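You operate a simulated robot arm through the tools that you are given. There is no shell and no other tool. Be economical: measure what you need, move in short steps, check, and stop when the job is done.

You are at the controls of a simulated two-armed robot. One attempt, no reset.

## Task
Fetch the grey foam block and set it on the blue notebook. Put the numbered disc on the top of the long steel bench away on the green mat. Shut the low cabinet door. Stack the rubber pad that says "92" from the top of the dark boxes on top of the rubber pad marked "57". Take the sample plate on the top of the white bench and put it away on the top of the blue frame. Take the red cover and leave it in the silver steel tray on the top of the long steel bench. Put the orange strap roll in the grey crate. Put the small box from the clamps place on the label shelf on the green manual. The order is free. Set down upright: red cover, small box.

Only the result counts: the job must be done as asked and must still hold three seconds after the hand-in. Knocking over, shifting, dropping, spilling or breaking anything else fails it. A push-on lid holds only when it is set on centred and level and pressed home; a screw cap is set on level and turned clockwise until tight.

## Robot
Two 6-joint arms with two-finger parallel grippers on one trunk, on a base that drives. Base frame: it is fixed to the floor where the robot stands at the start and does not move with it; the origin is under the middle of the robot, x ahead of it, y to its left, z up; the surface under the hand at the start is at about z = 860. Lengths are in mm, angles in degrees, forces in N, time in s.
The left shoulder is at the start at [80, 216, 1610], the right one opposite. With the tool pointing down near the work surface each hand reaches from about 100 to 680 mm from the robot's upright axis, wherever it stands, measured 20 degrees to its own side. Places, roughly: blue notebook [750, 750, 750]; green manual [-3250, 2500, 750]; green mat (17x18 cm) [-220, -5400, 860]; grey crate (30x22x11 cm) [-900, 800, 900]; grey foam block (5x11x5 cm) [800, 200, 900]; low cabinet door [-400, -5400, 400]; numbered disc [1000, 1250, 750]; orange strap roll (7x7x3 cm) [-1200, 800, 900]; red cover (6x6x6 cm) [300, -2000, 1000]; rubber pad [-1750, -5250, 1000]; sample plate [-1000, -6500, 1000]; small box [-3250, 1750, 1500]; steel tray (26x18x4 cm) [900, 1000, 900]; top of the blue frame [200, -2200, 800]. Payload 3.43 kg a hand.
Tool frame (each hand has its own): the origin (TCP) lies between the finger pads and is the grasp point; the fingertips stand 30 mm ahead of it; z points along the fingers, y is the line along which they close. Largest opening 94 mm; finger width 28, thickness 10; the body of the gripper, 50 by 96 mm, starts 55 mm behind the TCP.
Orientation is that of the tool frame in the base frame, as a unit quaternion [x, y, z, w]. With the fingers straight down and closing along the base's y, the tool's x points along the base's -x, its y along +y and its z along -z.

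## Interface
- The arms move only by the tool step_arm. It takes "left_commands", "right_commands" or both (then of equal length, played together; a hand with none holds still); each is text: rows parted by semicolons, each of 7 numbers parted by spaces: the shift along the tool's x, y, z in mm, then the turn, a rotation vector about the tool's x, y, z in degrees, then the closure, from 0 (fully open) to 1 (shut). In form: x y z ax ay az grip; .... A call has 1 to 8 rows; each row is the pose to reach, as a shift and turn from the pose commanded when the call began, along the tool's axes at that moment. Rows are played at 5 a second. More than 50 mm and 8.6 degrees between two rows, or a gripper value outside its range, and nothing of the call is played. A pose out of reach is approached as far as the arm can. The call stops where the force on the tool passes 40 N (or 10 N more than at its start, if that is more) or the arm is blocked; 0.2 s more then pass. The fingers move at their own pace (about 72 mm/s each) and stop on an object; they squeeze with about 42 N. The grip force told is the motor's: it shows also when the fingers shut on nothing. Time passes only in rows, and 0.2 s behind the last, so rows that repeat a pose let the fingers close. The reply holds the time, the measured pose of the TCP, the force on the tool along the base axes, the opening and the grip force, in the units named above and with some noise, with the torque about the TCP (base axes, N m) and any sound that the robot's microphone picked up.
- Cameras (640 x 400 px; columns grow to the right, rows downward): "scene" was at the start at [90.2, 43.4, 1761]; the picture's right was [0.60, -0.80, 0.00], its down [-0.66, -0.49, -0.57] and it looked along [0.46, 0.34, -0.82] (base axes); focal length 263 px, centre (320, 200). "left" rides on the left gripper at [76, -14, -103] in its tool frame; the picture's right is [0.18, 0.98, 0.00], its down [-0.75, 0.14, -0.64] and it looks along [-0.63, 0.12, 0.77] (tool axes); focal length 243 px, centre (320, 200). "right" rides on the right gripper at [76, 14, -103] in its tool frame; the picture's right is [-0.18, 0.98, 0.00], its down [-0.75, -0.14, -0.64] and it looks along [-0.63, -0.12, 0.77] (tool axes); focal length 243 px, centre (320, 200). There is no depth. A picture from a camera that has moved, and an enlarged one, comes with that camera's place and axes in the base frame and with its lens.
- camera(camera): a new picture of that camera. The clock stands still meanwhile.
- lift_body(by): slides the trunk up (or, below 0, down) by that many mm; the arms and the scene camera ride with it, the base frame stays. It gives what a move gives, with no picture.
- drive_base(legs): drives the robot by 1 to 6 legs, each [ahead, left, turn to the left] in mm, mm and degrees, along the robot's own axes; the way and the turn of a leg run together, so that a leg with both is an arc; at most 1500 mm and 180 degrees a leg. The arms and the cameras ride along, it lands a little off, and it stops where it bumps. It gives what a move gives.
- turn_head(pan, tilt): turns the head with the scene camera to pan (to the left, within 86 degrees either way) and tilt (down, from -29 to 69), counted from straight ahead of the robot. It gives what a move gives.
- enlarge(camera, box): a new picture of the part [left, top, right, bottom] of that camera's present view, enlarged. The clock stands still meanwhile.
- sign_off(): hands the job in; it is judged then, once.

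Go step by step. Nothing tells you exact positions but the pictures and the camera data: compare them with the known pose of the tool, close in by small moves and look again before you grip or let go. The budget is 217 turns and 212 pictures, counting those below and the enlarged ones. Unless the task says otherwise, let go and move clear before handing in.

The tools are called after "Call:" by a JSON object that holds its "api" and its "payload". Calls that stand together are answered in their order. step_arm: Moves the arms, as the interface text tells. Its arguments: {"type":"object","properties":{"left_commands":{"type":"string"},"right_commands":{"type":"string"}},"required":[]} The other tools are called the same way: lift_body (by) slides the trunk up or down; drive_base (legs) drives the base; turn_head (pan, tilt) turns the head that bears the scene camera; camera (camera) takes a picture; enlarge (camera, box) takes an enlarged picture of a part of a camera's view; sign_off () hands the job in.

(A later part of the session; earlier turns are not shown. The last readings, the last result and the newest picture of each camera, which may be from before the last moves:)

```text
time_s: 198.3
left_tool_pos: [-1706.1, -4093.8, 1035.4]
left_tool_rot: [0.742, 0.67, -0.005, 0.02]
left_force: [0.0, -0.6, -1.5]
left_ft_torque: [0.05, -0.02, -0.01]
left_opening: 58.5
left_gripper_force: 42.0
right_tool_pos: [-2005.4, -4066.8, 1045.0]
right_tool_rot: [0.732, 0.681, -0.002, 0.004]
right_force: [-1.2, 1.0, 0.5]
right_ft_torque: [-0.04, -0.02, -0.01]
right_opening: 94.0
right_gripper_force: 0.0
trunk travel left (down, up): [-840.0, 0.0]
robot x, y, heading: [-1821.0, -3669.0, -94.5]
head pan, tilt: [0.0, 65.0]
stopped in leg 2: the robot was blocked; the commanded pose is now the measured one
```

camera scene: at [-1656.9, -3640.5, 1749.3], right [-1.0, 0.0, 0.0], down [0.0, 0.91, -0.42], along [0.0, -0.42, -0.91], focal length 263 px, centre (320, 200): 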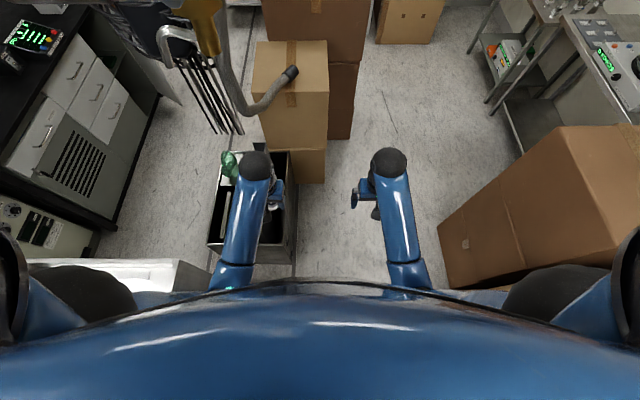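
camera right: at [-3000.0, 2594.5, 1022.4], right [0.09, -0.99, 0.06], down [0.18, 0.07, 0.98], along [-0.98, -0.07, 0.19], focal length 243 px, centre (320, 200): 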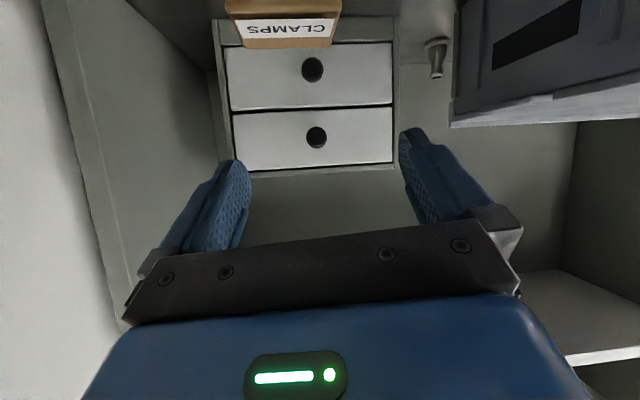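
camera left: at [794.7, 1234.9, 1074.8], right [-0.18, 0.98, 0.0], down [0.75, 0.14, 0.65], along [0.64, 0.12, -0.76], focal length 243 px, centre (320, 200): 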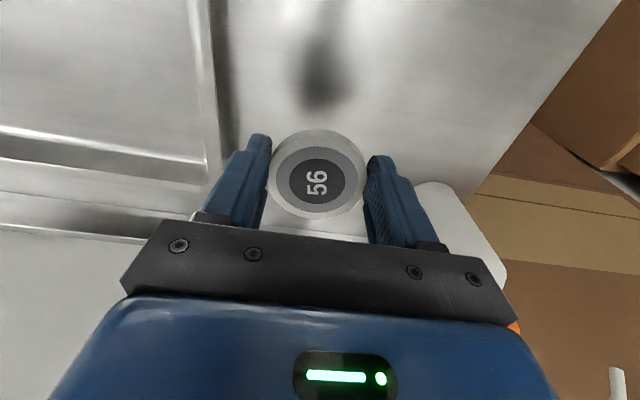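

Lower the trunk here (free floor under the hands) so that head and shoulders pass below the hoist.

Call:
{"api": "drive_base", "payload": {"legs": [[0, 30, 3]]}}

Call:
{"api": "lift_body", "payload": {"by": -400}}

Call:
{"api": "turn_head", "payload": {"pan": 0, "tilt": 40}}

Call:
{"api": "camera", "payload": {"camera": "scene"}}

```text
time_s: 199.1
left_tool_pos: [-1660.9, -4092.5, 1033.9]
left_tool_rot: [0.724, 0.69, 0.0, 0.022]
left_force: [-0.6, -0.1, -0.8]
left_ft_torque: [0.01, -0.04, -0.01]
left_opening: 58.3
left_gripper_force: 41.8
right_tool_pos: [-1960.0, -4080.9, 1042.6]
right_tool_rot: [0.714, 0.7, 0.002, 0.004]
right_force: [-0.7, -0.1, -0.1]
right_ft_torque: [0.01, -0.04, 0.03]
right_opening: 94.1
right_gripper_force: 0.0
trunk travel left (down, up): [-840.0, 0.0]
robot x, y, heading: [-1791.1, -3670.8, -91.3]
head pan, tilt: [0.0, 65.0]
```

```text
time_s: 203.0
left_tool_pos: [-1653.5, -4093.4, 633.0]
left_tool_rot: [0.723, 0.69, -0.004, 0.019]
left_force: [0.7, 0.5, -0.3]
left_ft_torque: [0.01, 0.03, -0.04]
left_opening: 58.4
left_gripper_force: 41.8
right_tool_pos: [-1953.2, -4081.1, 642.9]
right_tool_rot: [0.714, 0.7, -0.002, 0.001]
right_force: [0.3, 0.3, -1.2]
right_ft_torque: [0.01, -0.01, -0.04]
right_opening: 94.0
right_gripper_force: 0.1
trunk travel left (down, up): [-440.0, 400.0]
robot x, y, heading: [-1790.2, -3672.1, -91.6]
head pan, tilt: [0.0, 65.0]
```

```text
time_s: 203.8
left_tool_pos: [-1652.6, -4092.8, 632.8]
left_tool_rot: [0.724, 0.69, -0.004, 0.019]
left_force: [-1.1, 0.0, -1.2]
left_ft_torque: [0.03, -0.01, 0.0]
left_opening: 58.6
left_gripper_force: 41.5
right_tool_pos: [-1953.8, -4082.0, 643.8]
right_tool_rot: [0.714, 0.7, -0.001, 0.002]
right_force: [-0.6, 0.2, 0.2]
right_ft_torque: [0.0, -0.01, 0.01]
right_opening: 94.2
right_gripper_force: 0.1
trunk travel left (down, up): [-440.0, 400.0]
robot x, y, heading: [-1790.3, -3673.4, -91.4]
head pan, tilt: [0.0, 40.0]
```

```text
135 pictures are left
camera scene: at [-1790.6, -3787.6, 1381.5], right [-1.0, 0.03, 0.0], down [0.02, 0.64, -0.77], along [-0.02, -0.77, -0.64], focal length 263 px, centre (320, 200)
```

scene: 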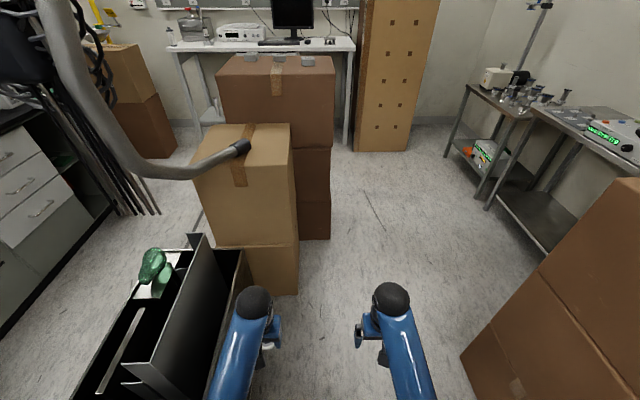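

Clear now. Go ahead, shift right, then forward past the dark boxes.

Call:
{"api": "drive_base", "payload": {"legs": [[150, 0, 1.4], [350, -300, 0], [650, -60, 0]]}}

Call:
{"api": "turn_head", "payload": {"pan": 50, "tilt": 30}}

Call:
{"api": "camera", "payload": {"camera": "scene"}}

```text
time_s: 210.8
left_tool_pos: [-1974.6, -5206.8, 633.6]
left_tool_rot: [0.696, 0.718, -0.002, 0.02]
left_force: [0.5, 0.4, -2.1]
left_ft_torque: [-0.01, 0.01, 0.0]
left_opening: 58.6
left_gripper_force: 41.8
right_tool_pos: [-2276.2, -5219.6, 643.1]
right_tool_rot: [0.686, 0.728, 0.0, 0.002]
right_force: [1.2, 0.4, -0.7]
right_ft_torque: [-0.01, 0.08, -0.03]
right_opening: 94.0
right_gripper_force: 0.0
trunk travel left (down, up): [-440.0, 400.0]
robot x, y, heading: [-2144.5, -4800.9, -86.9]
head pan, tilt: [0.0, 40.0]
```

```text
time_s: 212.0
left_tool_pos: [-1975.2, -5206.3, 632.5]
left_tool_rot: [0.695, 0.718, -0.002, 0.019]
left_force: [-0.6, -0.5, -1.5]
left_ft_torque: [0.0, -0.01, 0.02]
left_opening: 58.6
left_gripper_force: 42.1
right_tool_pos: [-2275.2, -5218.2, 643.7]
right_tool_rot: [0.686, 0.728, -0.003, 0.001]
right_force: [-0.6, 1.1, -0.4]
right_ft_torque: [0.02, -0.01, 0.01]
right_opening: 93.9
right_gripper_force: 0.1
trunk travel left (down, up): [-440.0, 400.0]
robot x, y, heading: [-2140.2, -4797.8, -87.1]
head pan, tilt: [50.0, 30.0]
```

```text
134 pictures are left
camera scene: at [-2068.6, -4882.6, 1397.0], right [-0.6, -0.8, 0.0], down [-0.4, 0.3, -0.87], along [0.69, -0.52, -0.5], focal length 263 px, centre (320, 200)
```

scene: 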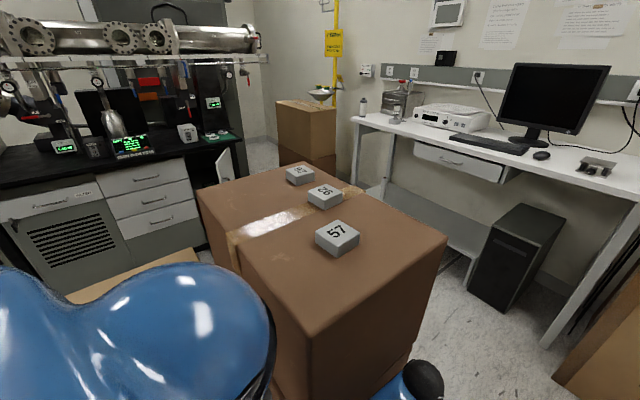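

Pads 57, 92, 87 on the dark box; green mat on black counter; plate bench behind. Raise the trunk, step right, turn to face +x.

Call:
{"api": "lift_body", "payload": {"by": 400}}

Call:
{"api": "drive_base", "payload": {"legs": [[0, -180, 0], [0, 0, 87], [0, -380, 0]]}}

Call:
{"api": "turn_head", "payload": {"pan": -5, "tilt": 45}}

Call:
{"api": "camera", "payload": {"camera": "scene"}}

```text
time_s: 215.8
left_tool_pos: [-1974.1, -5206.7, 1033.1]
left_tool_rot: [0.696, 0.718, -0.002, 0.019]
left_force: [-0.1, -0.2, -1.6]
left_ft_torque: [0.05, -0.01, -0.04]
left_opening: 58.4
left_gripper_force: 41.7
right_tool_pos: [-2276.2, -5219.5, 1043.4]
right_tool_rot: [0.686, 0.728, -0.001, 0.001]
right_force: [0.4, -0.4, -0.4]
right_ft_torque: [0.01, 0.0, -0.01]
right_opening: 93.7
right_gripper_force: 0.0
trunk travel left (down, up): [-840.0, 0.0]
robot x, y, heading: [-2143.5, -4795.8, -87.2]
head pan, tilt: [50.0, 30.0]
```

```text
time_s: 219.4
left_tool_pos: [-1938.1, -4998.0, 1031.5]
left_tool_rot: [0.4, 0.917, 0.002, 0.01]
left_force: [-0.8, 0.1, -2.0]
left_ft_torque: [0.02, -0.01, 0.01]
left_opening: 58.4
left_gripper_force: 42.2
right_tool_pos: [-2145.6, -5209.1, 1043.7]
right_tool_rot: [0.379, 0.926, -0.001, 0.002]
right_force: [0.1, 0.7, -0.2]
right_ft_torque: [0.01, -0.03, -0.03]
right_opening: 93.9
right_gripper_force: 0.0
trunk travel left (down, up): [-840.0, 0.0]
robot x, y, heading: [-2331.0, -4808.0, -44.9]
head pan, tilt: [50.0, 30.0]
stopped in leg 2: the force on the tool passed its limit at 57 N (the readings are from after the stop); the commanded pose is now the measured one
```

```text
time_s: 220.6
left_tool_pos: [-1937.2, -4998.2, 1032.2]
left_tool_rot: [0.4, 0.917, 0.001, 0.011]
left_force: [-0.2, 0.7, -1.1]
left_ft_torque: [-0.02, 0.04, -0.02]
left_opening: 58.5
left_gripper_force: 41.8
right_tool_pos: [-2144.2, -5207.7, 1044.5]
right_tool_rot: [0.379, 0.925, -0.001, 0.003]
right_force: [0.2, 0.4, -0.3]
right_ft_torque: [-0.01, -0.01, 0.0]
right_opening: 93.9
right_gripper_force: 0.0
trunk travel left (down, up): [-840.0, 0.0]
robot x, y, heading: [-2327.0, -4806.2, -44.9]
head pan, tilt: [-5.0, 45.0]
```

```text
133 pictures are left
camera scene: at [-2254.8, -4891.2, 1774.4], right [-0.76, -0.65, 0.0], down [-0.46, 0.54, -0.71], along [0.46, -0.54, -0.71], focal length 263 px, centre (320, 200)
```

scene: 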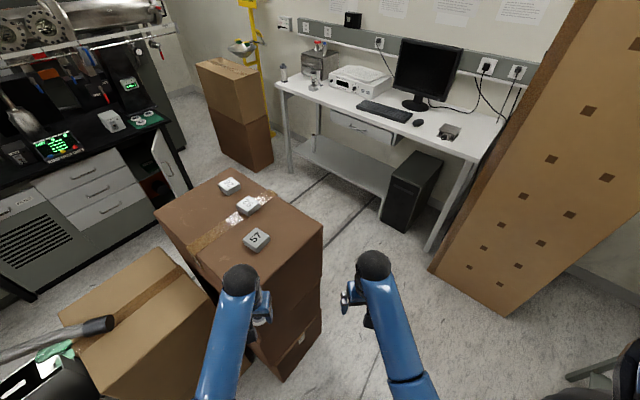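

My left hand touched the tall dark box (its top is at z≈1078). It seems unmoved; I'll turn back, go around to the south and turn there.

Call:
{"api": "drive_base", "payload": {"legs": [[0, 0, -44], [700, -130, 0], [0, 0, 88]]}}

Call:
{"api": "turn_head", "payload": {"pan": 20, "tilt": 35}}

Call:
{"api": "camera", "payload": {"camera": "scene"}}

```text
time_s: 230.3
left_tool_pos: [-2031.6, -5383.5, 1032.5]
left_tool_rot: [0.034, 0.999, 0.004, 0.008]
left_force: [-0.3, -0.2, -1.1]
left_ft_torque: [-0.02, 0.02, 0.03]
left_opening: 58.4
left_gripper_force: 42.0
right_tool_pos: [-2040.3, -5680.8, 1044.9]
right_tool_rot: [0.01, 1.0, 0.0, 0.003]
right_force: [-0.3, -0.7, -0.4]
right_ft_torque: [-0.01, 0.02, -0.02]
right_opening: 93.9
right_gripper_force: 0.1
trunk travel left (down, up): [-840.0, 0.0]
robot x, y, heading: [-2448.1, -5517.1, -1.4]
head pan, tilt: [-5.0, 45.0]
```

```text
time_s: 231.2
left_tool_pos: [-2032.3, -5383.3, 1031.8]
left_tool_rot: [0.033, 0.999, 0.004, 0.008]
left_force: [-0.2, -0.1, -1.6]
left_ft_torque: [0.01, 0.02, -0.06]
left_opening: 58.6
left_gripper_force: 41.8
right_tool_pos: [-2040.0, -5679.2, 1043.2]
right_tool_rot: [0.01, 1.0, 0.0, 0.003]
right_force: [0.2, -0.2, 0.1]
right_ft_torque: [-0.03, -0.02, -0.01]
right_opening: 93.8
right_gripper_force: 0.1
trunk travel left (down, up): [-840.0, 0.0]
robot x, y, heading: [-2451.3, -5512.5, -1.6]
head pan, tilt: [20.0, 35.0]
```

```text
132 pictures are left
camera scene: at [-2333.6, -5487.9, 1789.1], right [0.32, -0.95, 0.0], down [-0.54, -0.18, -0.82], along [0.78, 0.26, -0.57], focal length 263 px, centre (320, 200)
```

scene: 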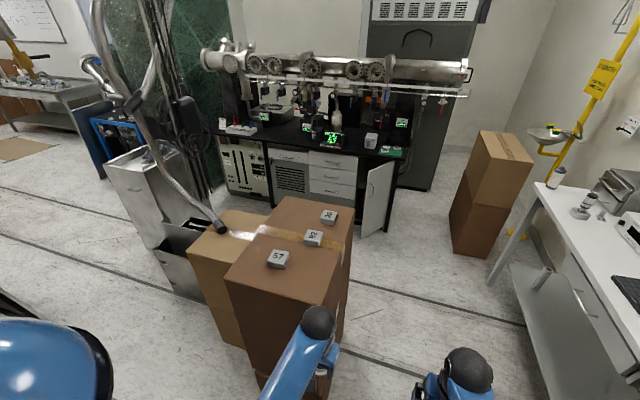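

Pads: 57≈(-1785,-5148), 92≈(-1645,-5225). Raise the right hand forward/up, tuck the left hand to the side, then move in.

Call:
{"api": "step_arm", "payload": {"right_commands": "-40 0 -20 0 0 0 0;-80 0 -40 0 0 0 0;-120 0 -65 0 0 0 0;-160 0 -90 0 0 0 0;-200 0 -115 0 0 0 0;-240 0 -140 0 0 0 0;-260 0 -160 0 0 0 0", "left_commands": "25 35 8 0 0 0 1;50 70 16 0 0 0 1;75 105 24 0 0 0 1;100 140 32 0 0 0 1;120 175 40 0 0 0 1;140 210 50 0 0 0 1;140 230 50 0 0 0 1"}}

Call:
{"api": "drive_base", "payload": {"legs": [[0, 0, 1.5], [0, 330, 0]]}}

Call:
{"api": "turn_head", "payload": {"pan": -5, "tilt": 45}}

Call:
{"api": "camera", "payload": {"camera": "scene"}}

Call:
{"api": "camera", "payload": {"camera": "right"}}

```text
time_s: 232.8
left_tool_pos: [-2156.8, -5145.1, 979.7]
left_tool_rot: [0.033, 0.999, 0.003, 0.009]
left_force: [-0.2, 0.5, -0.5]
left_ft_torque: [0.01, 0.03, 0.01]
left_opening: 58.7
left_gripper_force: 41.9
right_tool_pos: [-1772.1, -5683.9, 1199.9]
right_tool_rot: [0.011, 1.0, 0.0, 0.001]
right_force: [-0.1, 0.5, -0.8]
right_ft_torque: [-0.02, 0.01, -0.02]
right_opening: 93.9
right_gripper_force: 0.2
right hand out of reach, approached as far as the arm can: row 1, 2, 3, 4, 5, 6, 7
trunk travel left (down, up): [-840.0, 0.0]
robot x, y, heading: [-2452.8, -5514.5, -1.6]
head pan, tilt: [20.0, 35.0]
```

```text
time_s: 235.3
left_tool_pos: [-2163.9, -4808.9, 981.0]
left_tool_rot: [0.023, 1.0, 0.004, 0.009]
left_force: [-0.1, -0.5, -1.0]
left_ft_torque: [0.02, 0.03, 0.01]
left_opening: 58.5
left_gripper_force: 42.2
right_tool_pos: [-1768.7, -5341.3, 1198.0]
right_tool_rot: [0.001, 1.0, 0.002, 0.002]
right_force: [-0.7, -0.8, 0.4]
right_ft_torque: [0.05, -0.03, -0.01]
right_opening: 93.9
right_gripper_force: 0.1
trunk travel left (down, up): [-840.0, 0.0]
robot x, y, heading: [-2447.8, -5184.6, -0.7]
head pan, tilt: [20.0, 35.0]
```

```text
time_s: 236.2
left_tool_pos: [-2163.6, -4805.8, 980.3]
left_tool_rot: [0.024, 1.0, 0.003, 0.008]
left_force: [0.3, 0.6, -2.3]
left_ft_torque: [0.04, 0.05, 0.0]
left_opening: 58.7
left_gripper_force: 42.2
right_tool_pos: [-1769.8, -5338.2, 1200.2]
right_tool_rot: [0.0, 1.0, 0.0, 0.002]
right_force: [0.5, -0.4, 0.7]
right_ft_torque: [-0.03, 0.0, -0.01]
right_opening: 94.0
right_gripper_force: 0.1
trunk travel left (down, up): [-840.0, 0.0]
robot x, y, heading: [-2452.2, -5178.5, -0.2]
head pan, tilt: [-5.0, 45.0]
```

```text
131 pictures are left
camera scene: at [-2334.6, -5188.5, 1774.4], right [-0.09, -1.0, 0.0], down [-0.7, 0.07, -0.71], along [0.7, -0.07, -0.71], focal length 263 px, centre (320, 200)
```

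scene: 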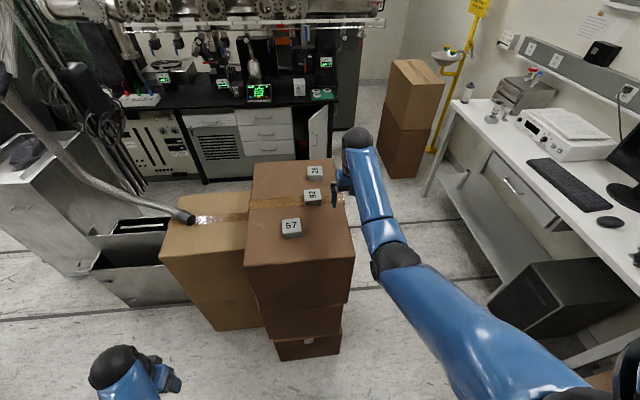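

```text
130 pictures are left
camera right: at [-1845.0, -5323.5, 1301.0], right [0.19, 0.98, 0.0], down [0.75, -0.14, 0.65], along [0.63, -0.12, -0.76], focal length 243 px, centre (320, 200)
```

right: 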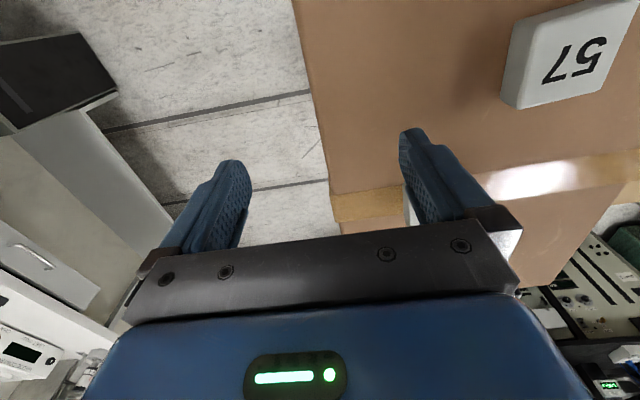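

Drive so the right hand comes over pad 92.

Call:
{"api": "drive_base", "payload": {"legs": [[90, 110, 0]]}}

Call:
{"api": "camera", "payload": {"camera": "right"}}

```text
time_s: 237.6
left_tool_pos: [-2074.5, -4703.6, 982.1]
left_tool_rot: [0.027, 1.0, 0.005, 0.009]
left_force: [-0.2, -0.4, -1.6]
left_ft_torque: [0.03, 0.01, 0.0]
left_opening: 58.4
left_gripper_force: 42.0
right_tool_pos: [-1682.9, -5239.3, 1201.4]
right_tool_rot: [0.004, 1.0, 0.003, 0.003]
right_force: [1.3, 0.0, 0.1]
right_ft_torque: [0.0, -0.04, 0.0]
right_opening: 93.9
right_gripper_force: 0.0
trunk travel left (down, up): [-840.0, 0.0]
robot x, y, heading: [-2355.4, -5076.3, -0.8]
head pan, tilt: [-5.0, 45.0]
```

```text
129 pictures are left
camera right: at [-1760.0, -5223.7, 1302.2], right [0.19, 0.98, 0.0], down [0.75, -0.15, 0.65], along [0.64, -0.12, -0.76], focal length 243 px, centre (320, 200)
```

right: 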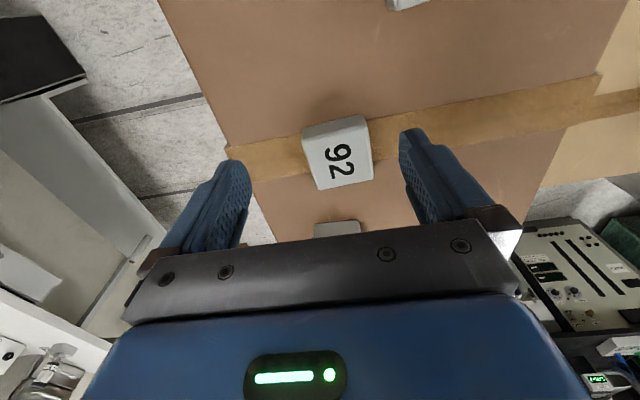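

Pad 92 at (-1641,-5226). Move above and lower.

Call:
{"api": "step_arm", "payload": {"right_commands": "-20 6 15 0 0 0 0.1;-41 13 35 0 0 0 0.1;-41 13 60 0 0 0 0.1"}}

Call:
{"api": "camera", "payload": {"camera": "right"}}

```text
time_s: 238.4
left_tool_pos: [-2073.4, -4700.5, 980.9]
left_tool_rot: [0.026, 1.0, 0.004, 0.009]
left_force: [-0.7, 0.7, -0.8]
left_ft_torque: [-0.01, 0.05, 0.02]
left_opening: 58.4
left_gripper_force: 42.0
right_tool_pos: [-1637.5, -5223.4, 1141.9]
right_tool_rot: [0.004, 1.0, 0.0, 0.002]
right_force: [-0.4, 0.2, -0.8]
right_ft_torque: [0.01, -0.02, -0.02]
right_opening: 84.9
right_gripper_force: 0.0
trunk travel left (down, up): [-840.0, 0.0]
robot x, y, heading: [-2363.2, -5075.1, -0.8]
head pan, tilt: [-5.0, 45.0]
```

```text
128 pictures are left
camera right: at [-1714.2, -5208.7, 1242.5], right [0.19, 0.98, 0.0], down [0.75, -0.15, 0.65], along [0.63, -0.12, -0.76], focal length 243 px, centre (320, 200)
```

right: 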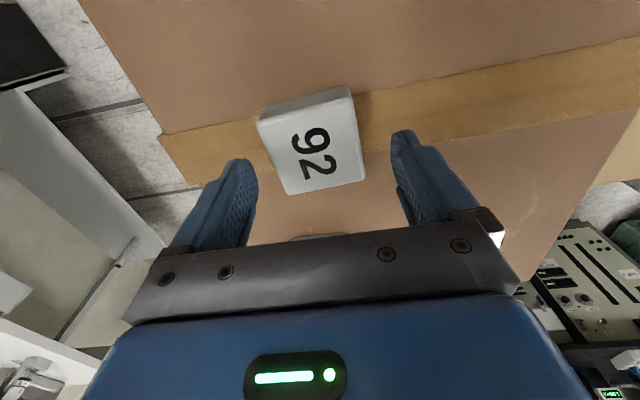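

Call:
{"api": "step_arm", "payload": {"right_commands": "4 -2 12 0 0 0 0.1;4 -2 22 0 0 0 0.1;4 -2 27 0 0 0 0.1;4 -2 27 0 0 0 0.6;4 -2 27 0 0 0 1;4 -2 27 0 0 0 1;4 -2 27 0 0 0 1"}}

Call:
{"api": "camera", "payload": {"camera": "right"}}

```text
time_s: 240.0
left_tool_pos: [-2072.8, -4700.5, 979.7]
left_tool_rot: [0.026, 1.0, 0.004, 0.008]
left_force: [-0.4, 0.4, -1.9]
left_ft_torque: [0.01, 0.06, 0.0]
left_opening: 58.5
left_gripper_force: 41.6
right_tool_pos: [-1643.4, -5225.9, 1112.5]
right_tool_rot: [0.003, 1.0, 0.0, 0.002]
right_force: [0.2, 0.1, 0.0]
right_ft_torque: [0.01, -0.01, 0.04]
right_opening: 61.9
right_gripper_force: 42.0
trunk travel left (down, up): [-840.0, 0.0]
robot x, y, heading: [-2359.7, -5073.3, -0.6]
head pan, tilt: [-5.0, 45.0]
```

```text
127 pictures are left
camera right: at [-1719.6, -5209.7, 1214.3], right [0.19, 0.98, 0.0], down [0.75, -0.15, 0.65], along [0.63, -0.12, -0.76], focal length 243 px, centre (320, 200)
```

right: 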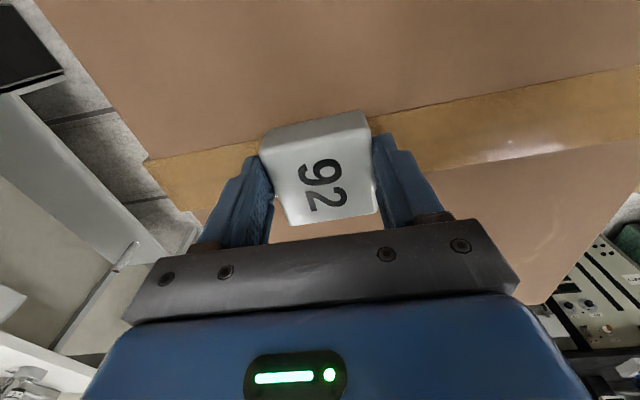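

Gripped. Lift and use the base to carry it over pad 57.

Call:
{"api": "step_arm", "payload": {"right_commands": "0 0 -30 0 0 0 1;0 0 -60 0 0 0 1;0 0 -70 0 0 0 1"}}

Call:
{"api": "drive_base", "payload": {"legs": [[-139, 77, 0]]}}

Call:
{"api": "camera", "payload": {"camera": "right"}}

Call:
{"api": "camera", "payload": {"camera": "scene"}}

```text
time_s: 240.8
left_tool_pos: [-2072.9, -4701.1, 979.6]
left_tool_rot: [0.027, 1.0, 0.003, 0.009]
left_force: [0.3, -1.1, -1.0]
left_ft_torque: [0.0, 0.01, -0.01]
left_opening: 58.4
left_gripper_force: 42.6
right_tool_pos: [-1643.6, -5223.4, 1181.8]
right_tool_rot: [0.004, 1.0, 0.0, 0.003]
right_force: [-0.4, 0.6, -0.4]
right_ft_torque: [0.02, 0.0, 0.0]
right_opening: 61.6
right_gripper_force: 42.6
trunk travel left (down, up): [-840.0, 0.0]
robot x, y, heading: [-2360.5, -5073.1, -0.8]
head pan, tilt: [-5.0, 45.0]
```

```text
time_s: 242.2
left_tool_pos: [-2209.0, -4621.6, 981.8]
left_tool_rot: [0.025, 1.0, 0.004, 0.007]
left_force: [0.1, -0.9, -1.6]
left_ft_torque: [0.0, 0.04, -0.01]
left_opening: 58.6
left_gripper_force: 41.9
right_tool_pos: [-1779.6, -5145.7, 1180.0]
right_tool_rot: [0.004, 1.0, 0.0, 0.001]
right_force: [-0.3, -1.2, -1.7]
right_ft_torque: [0.0, 0.02, -0.02]
right_opening: 61.5
right_gripper_force: 42.0
trunk travel left (down, up): [-840.0, 0.0]
robot x, y, heading: [-2502.8, -4994.0, -0.8]
head pan, tilt: [-5.0, 45.0]
```

```text
126 pictures are left
camera right: at [-1856.4, -5130.9, 1281.3], right [0.19, 0.98, 0.0], down [0.75, -0.15, 0.64], along [0.63, -0.12, -0.77], focal length 243 px, centre (320, 200)
```

right: 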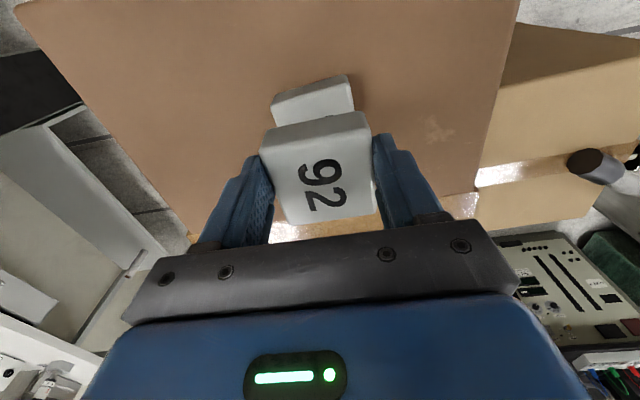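

```text
125 pictures are left
camera scene: at [-2381.0, -5005.2, 1773.9], right [-0.1, -0.99, 0.0], down [-0.71, 0.07, -0.7], along [0.7, -0.07, -0.71], focal length 263 px, centre (320, 200)
```

scene: 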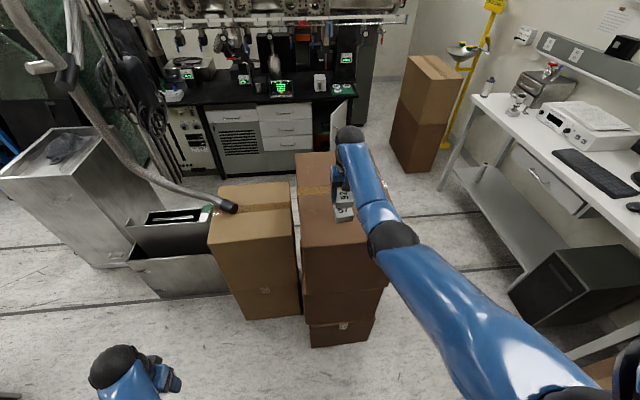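

Nearly aligned with 57 (needs −3 mm y, +3 mm x). Lower carefully.

Call:
{"api": "step_arm", "payload": {"right_commands": "-3 -3 12 0 0 0 1;-3 -3 24 0 0 0 1;-3 -3 29 0 0 0 1"}}

Call:
{"api": "camera", "payload": {"camera": "right"}}

Call:
{"api": "enlarge", "payload": {"camera": "scene", "box": [280, 150, 420, 250]}}

```text
time_s: 243.0
left_tool_pos: [-2211.6, -4621.0, 980.8]
left_tool_rot: [0.026, 1.0, 0.003, 0.009]
left_force: [0.3, -0.4, -1.7]
left_ft_torque: [-0.02, 0.04, -0.02]
left_opening: 58.5
left_gripper_force: 42.2
right_tool_pos: [-1779.6, -5146.9, 1153.3]
right_tool_rot: [0.003, 1.0, 0.0, 0.003]
right_force: [0.7, 0.0, -0.3]
right_ft_torque: [0.02, 0.0, -0.03]
right_opening: 61.4
right_gripper_force: 42.1
trunk travel left (down, up): [-840.0, 0.0]
robot x, y, heading: [-2498.2, -4991.3, -0.9]
head pan, tilt: [-5.0, 45.0]
```

```text
124 pictures are left
camera right: at [-1855.7, -5132.2, 1253.8], right [0.19, 0.98, 0.0], down [0.75, -0.15, 0.65], along [0.63, -0.12, -0.76], focal length 243 px, centre (320, 200)
```

right: 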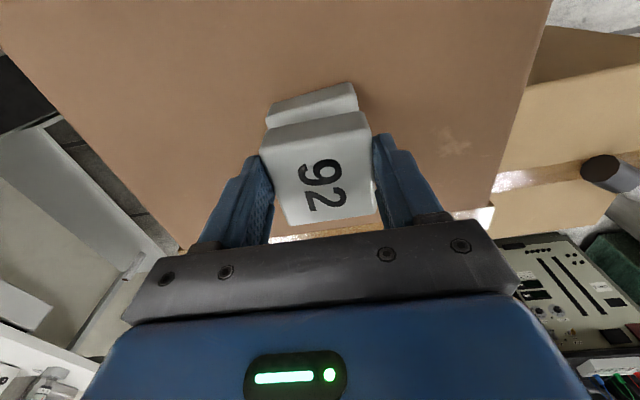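

```text
4.00 times, centred on (350, 200) of scene
camera zoom: at [-2385.4, -5002.8, 1774.3], right [-0.1, -0.99, 0.0], down [-0.7, 0.07, -0.71], along [0.7, -0.07, -0.71], focal length 1054 px, centre (200, 200)
```

zoom: 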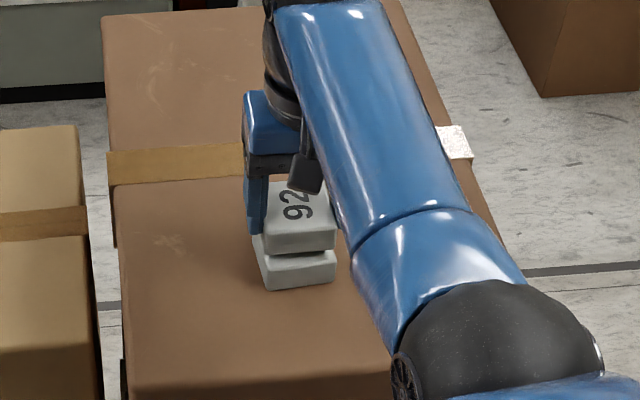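

Shift 6 mm forward and lower to contact.

Call:
{"api": "step_arm", "payload": {"right_commands": "-6 -2 0 0 0 0 1;-6 -2 5 0 0 0 1;-6 -2 9 0 0 0 1;-6 -2 13 0 0 0 1"}}

Call:
{"api": "enlarge", "payload": {"camera": "scene", "box": [280, 150, 420, 250]}}

```text
time_s: 244.0
left_tool_pos: [-2215.8, -4620.5, 981.1]
left_tool_rot: [0.027, 1.0, 0.003, 0.01]
left_force: [0.3, 0.9, -0.8]
left_ft_torque: [-0.03, 0.0, -0.02]
left_opening: 58.4
left_gripper_force: 41.9
right_tool_pos: [-1774.3, -5150.1, 1144.7]
right_tool_rot: [0.003, 1.0, 0.0, 0.005]
right_force: [1.0, 0.1, 11.0]
right_ft_torque: [-0.12, 0.21, 0.03]
right_opening: 61.4
right_gripper_force: 42.4
trunk travel left (down, up): [-840.0, 0.0]
robot x, y, heading: [-2498.5, -4992.3, -0.5]
head pan, tilt: [-5.0, 45.0]
```

```text
4.00 times, centred on (350, 200) of scene
camera zoom: at [-2388.2, -5002.3, 1774.7], right [-0.1, -0.99, 0.0], down [-0.7, 0.07, -0.71], along [0.7, -0.07, -0.71], focal length 1054 px, centre (200, 200)
```

zoom: 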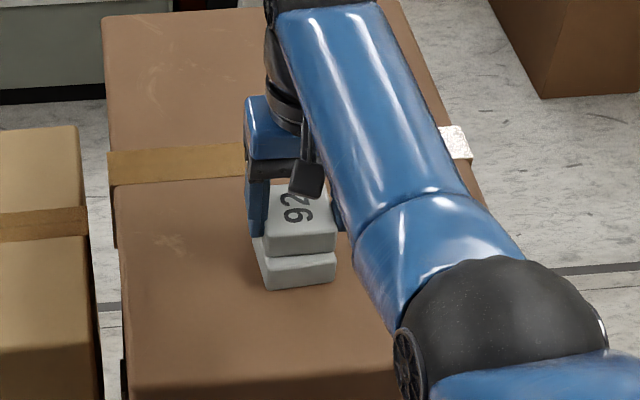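

Contact at 11 N and well aligned. Release and rise.

Call:
{"api": "step_arm", "payload": {"right_commands": "0 0 -1 0 0 0 0.6;0 0 -1 0 0 0 0.3;0 0 -1 0 0 0 0;0 0 -25 0 0 0 0;0 0 -60 0 0 0 0;0 0 -75 0 0 0 0"}}

Call:
{"api": "camera", "payload": {"camera": "right"}}

Call:
{"api": "turn_head", "payload": {"pan": 0, "tilt": 25}}

Call:
{"api": "camera", "payload": {"camera": "scene"}}

```text
time_s: 245.4
left_tool_pos: [-2211.0, -4620.0, 980.6]
left_tool_rot: [0.026, 1.0, 0.003, 0.009]
left_force: [-0.3, -0.2, -1.7]
left_ft_torque: [-0.01, 0.01, -0.01]
left_opening: 58.8
left_gripper_force: 42.4
right_tool_pos: [-1773.6, -5150.2, 1213.7]
right_tool_rot: [0.003, 1.0, 0.0, 0.003]
right_force: [-0.2, 0.3, -0.1]
right_ft_torque: [0.0, 0.01, -0.02]
right_opening: 93.8
right_gripper_force: 0.1
trunk travel left (down, up): [-840.0, 0.0]
robot x, y, heading: [-2497.4, -4995.7, -0.8]
head pan, tilt: [-5.0, 45.0]
```

```text
121 pictures are left
camera right: at [-1849.9, -5133.9, 1315.3], right [0.19, 0.98, 0.0], down [0.75, -0.15, 0.65], along [0.63, -0.12, -0.76], focal length 243 px, centre (320, 200)
```

right: 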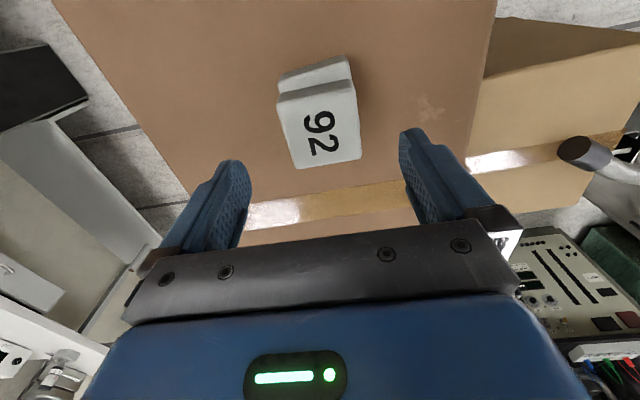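

```text
time_s: 246.2
left_tool_pos: [-2212.7, -4621.0, 979.7]
left_tool_rot: [0.026, 1.0, 0.003, 0.009]
left_force: [-1.2, -0.1, -1.1]
left_ft_torque: [0.02, 0.04, -0.01]
left_opening: 58.6
left_gripper_force: 42.5
right_tool_pos: [-1773.4, -5149.2, 1213.9]
right_tool_rot: [0.004, 1.0, 0.0, 0.003]
right_force: [0.2, -0.3, -0.5]
right_ft_torque: [0.02, 0.01, 0.01]
right_opening: 93.8
right_gripper_force: 0.0
trunk travel left (down, up): [-840.0, 0.0]
robot x, y, heading: [-2497.4, -4994.9, -0.8]
head pan, tilt: [0.0, 25.0]
```

```text
120 pictures are left
camera scene: at [-2374.8, -4995.6, 1804.9], right [-0.01, -1.0, 0.0], down [-0.42, 0.01, -0.91], along [0.91, -0.01, -0.42], focal length 263 px, centre (320, 200)
```

scene: 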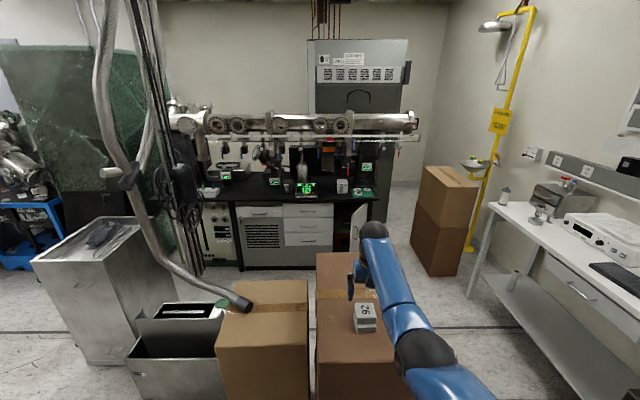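

Pads stacked. Now go around south of the dark boxes toward the black counter: first slide right, then fold the hands.

Call:
{"api": "drive_base", "payload": {"legs": [[0, -700, 0]]}}

Call:
{"api": "step_arm", "payload": {"right_commands": "45 0 20 0 0 0 0;90 0 40 0 0 0 0;135 0 65 0 0 0 0;180 0 90 0 0 0 0;220 0 115 0 0 0 0;260 0 140 0 0 0 0;290 0 165 0 0 0 0", "left_commands": "-20 -35 -5 0 0 0 1;-40 -70 -10 0 0 0 1;-60 -105 -15 0 0 0 1;-80 -140 -20 0 0 0 1;-100 -175 -30 0 0 0 1;-120 -200 -40 0 0 0 1;-140 -215 -50 0 0 0 1"}}

Call:
{"api": "drive_base", "payload": {"legs": [[1100, 0, 0.5]]}}

Call:
{"api": "turn_head", "payload": {"pan": 20, "tilt": 35}}

Call:
{"api": "camera", "payload": {"camera": "scene"}}

```text
time_s: 250.0
left_tool_pos: [-2220.6, -5313.2, 979.2]
left_tool_rot: [0.028, 1.0, 0.002, 0.009]
left_force: [0.6, 0.4, -1.5]
left_ft_torque: [-0.04, 0.02, -0.04]
left_opening: 58.5
left_gripper_force: 41.9
right_tool_pos: [-1786.1, -5843.5, 1214.3]
right_tool_rot: [0.006, 1.0, 0.0, 0.002]
right_force: [-0.2, 0.0, 0.5]
right_ft_torque: [0.04, 0.04, -0.02]
right_opening: 93.9
right_gripper_force: 0.1
trunk travel left (down, up): [-840.0, 0.0]
robot x, y, heading: [-2509.8, -5686.2, -0.7]
head pan, tilt: [0.0, 25.0]
```

```text
refused: row 3 steps farther than a row can; nothing moved
```

```text
time_s: 252.4
left_tool_pos: [-1941.3, -5318.0, 981.6]
left_tool_rot: [0.022, 1.0, 0.0, -0.005]
left_force: [-19.6, 11.2, -1.1]
left_ft_torque: [-1.0, -1.69, 0.82]
left_opening: 58.7
left_gripper_force: 42.0
right_tool_pos: [-1496.3, -5847.6, 1214.8]
right_tool_rot: [0.004, 1.0, 0.0, 0.005]
right_force: [-0.7, -0.3, 0.5]
right_ft_torque: [-0.02, -0.01, -0.01]
right_opening: 94.0
right_gripper_force: 0.0
trunk travel left (down, up): [-840.0, 0.0]
robot x, y, heading: [-2218.2, -5692.8, -0.8]
head pan, tilt: [0.0, 25.0]
stopped in leg 1: the force on the tool passed its limit at 244 N (the readings are from after the stop); the commanded pose is now the measured one
```

```text
time_s: 253.3
left_tool_pos: [-1941.2, -5320.2, 981.4]
left_tool_rot: [0.024, 1.0, 0.0, -0.004]
left_force: [-22.3, 2.3, -8.6]
left_ft_torque: [-0.35, -1.61, 0.43]
left_opening: 58.3
left_gripper_force: 42.1
right_tool_pos: [-1498.2, -5848.5, 1216.0]
right_tool_rot: [0.007, 1.0, -0.002, 0.004]
right_force: [0.4, -0.2, -1.0]
right_ft_torque: [-0.03, -0.02, 0.01]
right_opening: 94.0
right_gripper_force: 0.0
trunk travel left (down, up): [-840.0, 0.0]
robot x, y, heading: [-2218.7, -5692.2, -1.4]
head pan, tilt: [20.0, 35.0]
```

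```text
119 pictures are left
camera scene: at [-2109.2, -5660.6, 1789.4], right [0.32, -0.95, 0.0], down [-0.54, -0.19, -0.82], along [0.78, 0.26, -0.57], focal length 263 px, centre (320, 200)
```

scene: 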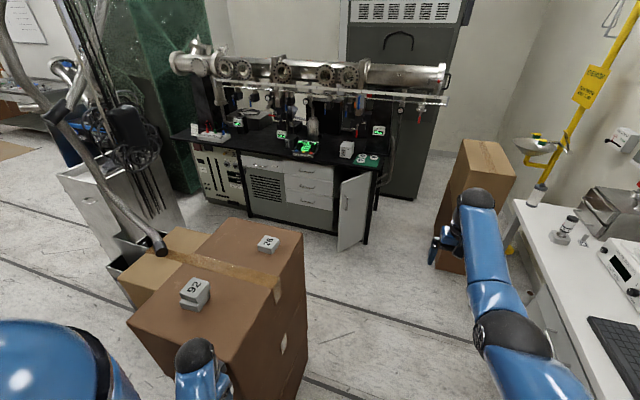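

The folding command was refused and the drive pushed my left hand against the box. Back off at once and check the stack.

Call:
{"api": "drive_base", "payload": {"legs": [[-120, 0, 0]]}}

Call:
{"api": "camera", "payload": {"camera": "scene"}}

Call:
{"api": "camera", "payload": {"camera": "left"}}

```text
time_s: 254.5
left_tool_pos: [-2049.5, -5317.5, 978.7]
left_tool_rot: [0.026, 1.0, 0.001, -0.008]
left_force: [0.8, 0.1, -1.0]
left_ft_torque: [0.03, 0.05, 0.0]
left_opening: 58.7
left_gripper_force: 42.2
right_tool_pos: [-1603.7, -5847.7, 1208.1]
right_tool_rot: [0.006, 1.0, 0.001, -0.001]
right_force: [0.5, 0.6, -0.8]
right_ft_torque: [-0.02, 0.02, -0.03]
right_opening: 94.0
right_gripper_force: 0.1
trunk travel left (down, up): [-840.0, 0.0]
robot x, y, heading: [-2335.3, -5687.5, -1.0]
head pan, tilt: [20.0, 35.0]
```

```text
118 pictures are left
camera scene: at [-2207.6, -5660.9, 1788.2], right [0.33, -0.95, 0.0], down [-0.55, -0.19, -0.81], along [0.77, 0.27, -0.58], focal length 263 px, centre (320, 200)
```

scene: 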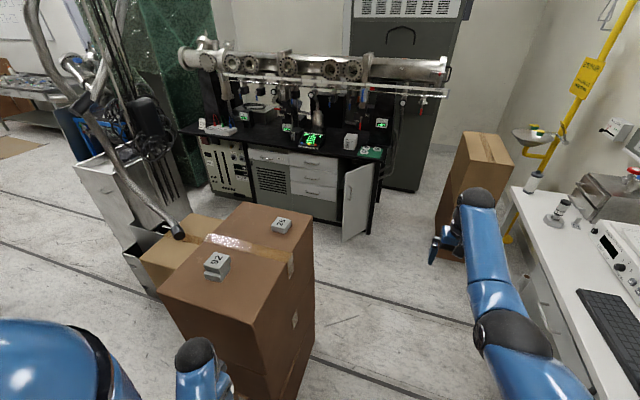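

```text
117 pictures are left
camera left: at [-2123.8, -5328.2, 1081.8], right [-0.13, 0.99, 0.0], down [0.77, 0.1, 0.63], along [0.62, 0.09, -0.78], focal length 243 px, centre (320, 200)
```

left: 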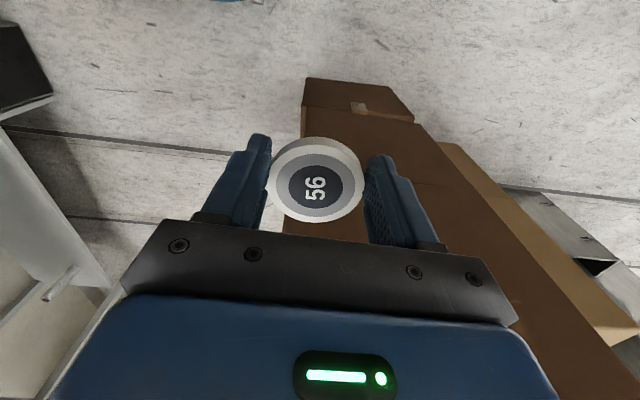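

No shift is measurable. Fold hands properly now: left hand inward first.

Call:
{"api": "step_arm", "payload": {"left_commands": "0 -40 0 0 0 0 1;0 -80 0 0 0 0 1;0 -120 0 0 0 0 1;0 -160 0 0 0 0 1;-30 -190 -10 0 0 0 1;-60 -215 -20 0 0 0 1;-90 -230 -35 0 0 0 1;-120 -240 -50 0 0 0 1", "right_commands": "40 0 20 0 0 0 0;80 0 40 0 0 0 0;120 0 60 0 0 0 0;160 0 80 0 0 0 0;200 0 100 0 0 0 0;240 0 125 0 0 0 0;270 0 145 0 0 0 0;290 0 165 0 0 0 0"}}

```text
time_s: 256.3
left_tool_pos: [-1945.6, -5568.5, 1028.9]
left_tool_rot: [0.024, 1.0, 0.001, -0.005]
left_force: [0.1, 0.4, -0.9]
left_ft_torque: [-0.02, 0.04, 0.01]
left_opening: 58.4
left_gripper_force: 41.9
right_tool_pos: [-1901.6, -5843.5, 1046.9]
right_tool_rot: [0.007, 1.0, 0.0, 0.002]
right_force: [0.4, 0.3, -0.3]
right_ft_torque: [0.04, 0.0, 0.02]
right_opening: 93.8
right_gripper_force: 0.0
right hand out of reach, approached as far as the arm can: row 2, 3, 4, 5, 6, 7
trunk travel left (down, up): [-840.0, 0.0]
robot x, y, heading: [-2334.4, -5691.5, -1.2]
head pan, tilt: [20.0, 35.0]
```

Call:
{"api": "drive_base", "payload": {"legs": [[0, -70, 1.2], [600, 0, 0]]}}

Call:
{"api": "turn_head", "payload": {"pan": 25, "tilt": 40}}

Call:
{"api": "camera", "payload": {"camera": "scene"}}

```text
time_s: 260.3
left_tool_pos: [-1346.8, -5635.6, 1028.4]
left_tool_rot: [0.022, 1.0, 0.001, -0.004]
left_force: [-0.3, -0.1, -1.0]
left_ft_torque: [-0.01, -0.03, 0.02]
left_opening: 58.7
left_gripper_force: 42.5
right_tool_pos: [-1299.9, -5910.8, 1047.1]
right_tool_rot: [0.003, 1.0, 0.0, 0.004]
right_force: [-0.2, -0.1, 0.4]
right_ft_torque: [0.06, 0.01, -0.01]
right_opening: 94.0
right_gripper_force: 0.0
trunk travel left (down, up): [-840.0, 0.0]
robot x, y, heading: [-1732.7, -5758.8, -0.6]
head pan, tilt: [20.0, 35.0]
```

```text
time_s: 261.0
left_tool_pos: [-1346.5, -5635.6, 1028.7]
left_tool_rot: [0.022, 1.0, 0.001, -0.004]
left_force: [0.3, -0.5, -1.5]
left_ft_torque: [0.0, -0.01, 0.06]
left_opening: 58.5
left_gripper_force: 41.7
right_tool_pos: [-1300.2, -5910.9, 1046.5]
right_tool_rot: [0.003, 1.0, 0.0, 0.003]
right_force: [0.6, -0.1, -0.2]
right_ft_torque: [0.0, 0.01, -0.02]
right_opening: 94.1
right_gripper_force: 0.2
trunk travel left (down, up): [-840.0, 0.0]
robot x, y, heading: [-1734.6, -5760.2, -0.7]
head pan, tilt: [25.0, 40.0]
```

```text
116 pictures are left
camera scene: at [-1625.3, -5724.4, 1781.7], right [0.41, -0.91, 0.0], down [-0.59, -0.26, -0.77], along [0.7, 0.32, -0.64], focal length 263 px, centre (320, 200)
```

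scene: 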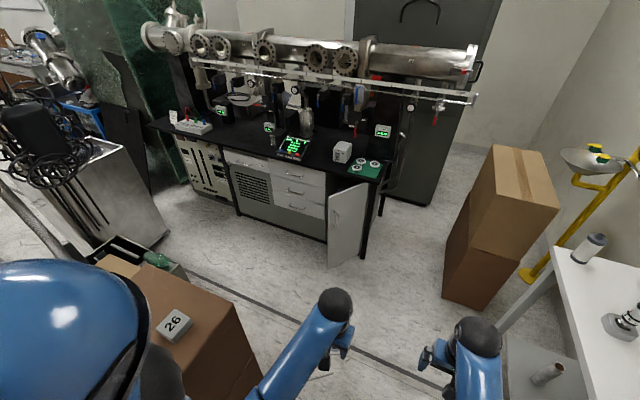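

The door is hinged on the right, ~50° open (free edge ≈(-498,-5273)); mat ≈(-212,-5415). Drive in front of the counter.

Call:
{"api": "drive_base", "payload": {"legs": [[830, 0, 0.6], [0, 270, 0]]}}

Call:
{"api": "turn_head", "payload": {"pan": 0, "tilt": 40}}

Call:
{"api": "camera", "payload": {"camera": "scene"}}

```text
time_s: 266.9
left_tool_pos: [-521.2, -5370.5, 1029.0]
left_tool_rot: [0.018, 1.0, 0.003, -0.004]
left_force: [-0.3, -0.2, -1.5]
left_ft_torque: [0.0, 0.02, -0.01]
left_opening: 58.6
left_gripper_force: 41.9
right_tool_pos: [-471.5, -5646.7, 1045.2]
right_tool_rot: [0.001, 1.0, 0.001, 0.003]
right_force: [-0.2, 0.4, 0.8]
right_ft_torque: [0.03, 0.0, 0.0]
right_opening: 94.2
right_gripper_force: 0.0
trunk travel left (down, up): [-840.0, 0.0]
robot x, y, heading: [-909.1, -5496.1, -0.4]
head pan, tilt: [25.0, 40.0]
```

```text
time_s: 267.8
left_tool_pos: [-520.4, -5366.7, 1028.2]
left_tool_rot: [0.02, 1.0, 0.0, -0.004]
left_force: [0.1, 0.8, -1.4]
left_ft_torque: [0.0, 0.01, -0.04]
left_opening: 58.5
left_gripper_force: 42.0
right_tool_pos: [-472.4, -5642.3, 1046.9]
right_tool_rot: [0.0, 1.0, 0.0, 0.003]
right_force: [0.7, 0.7, -0.3]
right_ft_torque: [-0.01, -0.02, -0.02]
right_opening: 94.0
right_gripper_force: 0.1
trunk travel left (down, up): [-840.0, 0.0]
robot x, y, heading: [-908.4, -5493.2, -0.3]
head pan, tilt: [0.0, 40.0]
```

```text
115 pictures are left
camera scene: at [-790.7, -5492.7, 1781.6], right [-0.01, -1.0, 0.0], down [-0.64, 0.0, -0.77], along [0.77, -0.01, -0.64], focal length 263 px, centre (320, 200)
```

scene: 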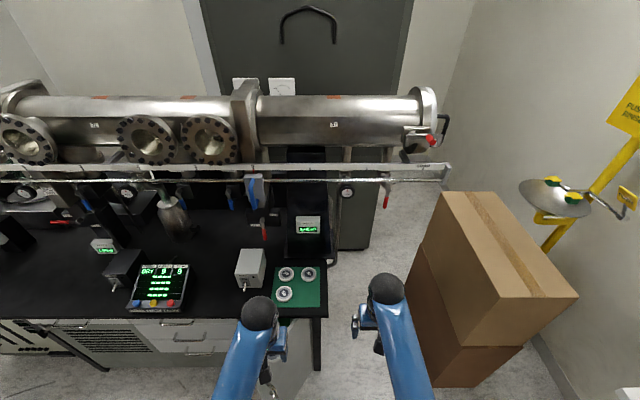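

Mat spans x −307…−130, y −5495…−5319; three fittings occupy a 2×2 pattern, free cell ≈(-255,-5456). Drive 80 closer and move the disc above it.

Call:
{"api": "drive_base", "payload": {"legs": [[80, 0, 0.3]]}}

Call:
{"api": "step_arm", "payload": {"left_commands": "-35 -20 0 0 0 0 1;-70 -40 0 0 0 0 1;-105 -60 0 0 0 0 1;-140 -75 0 0 0 0 1;-175 -88 0 0 0 0 1", "right_commands": "0 -20 0 0 0 0 0;0 -40 0 0 0 0 0;0 -60 0 0 0 0 0;0 -80 0 0 0 0 0;0 -100 0 0 0 0 0"}}

Call:
{"api": "camera", "payload": {"camera": "left"}}

Call:
{"api": "camera", "payload": {"camera": "scene"}}

```text
time_s: 268.8
left_tool_pos: [-453.4, -5365.1, 1031.5]
left_tool_rot: [0.017, 1.0, 0.001, 0.0]
left_force: [-0.5, -0.1, -2.0]
left_ft_torque: [0.0, -0.06, -0.04]
left_opening: 58.5
left_gripper_force: 42.1
right_tool_pos: [-402.9, -5641.3, 1050.5]
right_tool_rot: [-0.003, 1.0, 0.0, 0.007]
right_force: [-0.8, 0.0, 0.0]
right_ft_torque: [0.0, -0.06, 0.02]
right_opening: 94.1
right_gripper_force: 0.0
trunk travel left (down, up): [-840.0, 0.0]
robot x, y, heading: [-829.2, -5493.1, 0.1]
head pan, tilt: [0.0, 40.0]
```

```text
time_s: 270.0
left_tool_pos: [-270.0, -5462.3, 1025.4]
left_tool_rot: [0.015, 1.0, 0.002, -0.005]
left_force: [0.4, 0.2, -1.4]
left_ft_torque: [-0.03, 0.02, -0.06]
left_opening: 58.5
left_gripper_force: 41.8
right_tool_pos: [-390.7, -5740.6, 1044.8]
right_tool_rot: [-0.003, 1.0, 0.0, 0.002]
right_force: [-0.3, -0.2, 0.3]
right_ft_torque: [0.02, 0.02, -0.02]
right_opening: 94.0
right_gripper_force: 0.1
trunk travel left (down, up): [-840.0, 0.0]
robot x, y, heading: [-829.7, -5495.5, -0.1]
head pan, tilt: [0.0, 40.0]
```

```text
114 pictures are left
camera left: at [-345.9, -5473.6, 1128.9], right [-0.15, 0.99, 0.01], down [0.77, 0.12, 0.63], along [0.62, 0.1, -0.77], focal length 243 px, centre (320, 200)
```

left: 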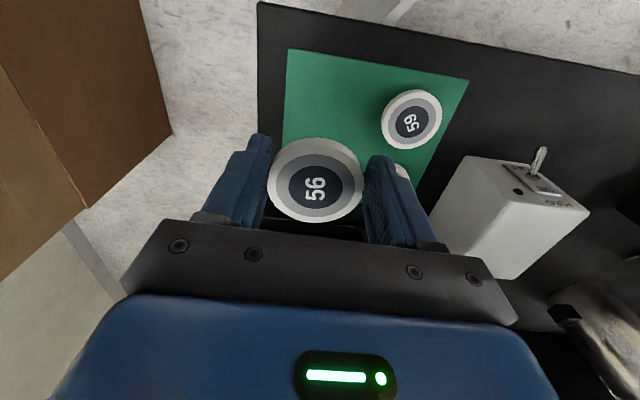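

```text
113 pictures are left
camera scene: at [-709.5, -5495.8, 1781.4], right [0.0, -1.0, 0.0], down [-0.64, 0.0, -0.76], along [0.76, 0.0, -0.64], focal length 263 px, centre (320, 200)
```

scene: 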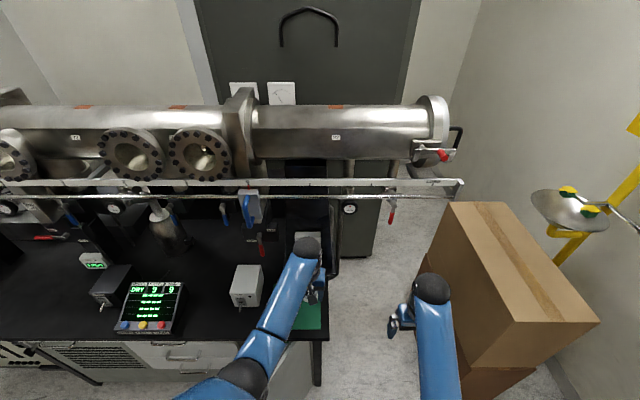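

The mat holds other discs (59…). Free cell at (-258,-5458). Lower the disc to just above the mat.

Call:
{"api": "step_arm", "payload": {"left_commands": "-6 2 40 0 0 0 1;-12 3 80 0 0 0 1;-12 3 105 0 0 0 1"}}

Call:
{"api": "camera", "payload": {"camera": "left"}}

```text
time_s: 270.8
left_tool_pos: [-259.8, -5458.5, 920.5]
left_tool_rot: [0.015, 1.0, 0.002, -0.005]
left_force: [0.1, 0.8, -0.2]
left_ft_torque: [-0.03, 0.02, 0.0]
left_opening: 58.3
left_gripper_force: 42.0
right_tool_pos: [-393.7, -5740.5, 1045.9]
right_tool_rot: [-0.002, 1.0, -0.001, 0.002]
right_force: [0.3, 0.5, 0.0]
right_ft_torque: [0.02, -0.01, 0.0]
right_opening: 93.8
right_gripper_force: 0.1
trunk travel left (down, up): [-840.0, 0.0]
robot x, y, heading: [-827.2, -5491.0, -0.1]
head pan, tilt: [0.0, 40.0]
```

```text
112 pictures are left
camera left: at [-336.0, -5469.5, 1023.7], right [-0.15, 0.99, 0.0], down [0.76, 0.12, 0.63], along [0.63, 0.1, -0.77], focal length 243 px, centre (320, 200)
```

left: 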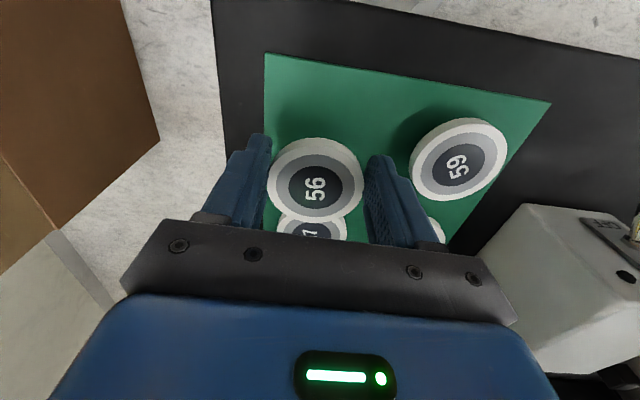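

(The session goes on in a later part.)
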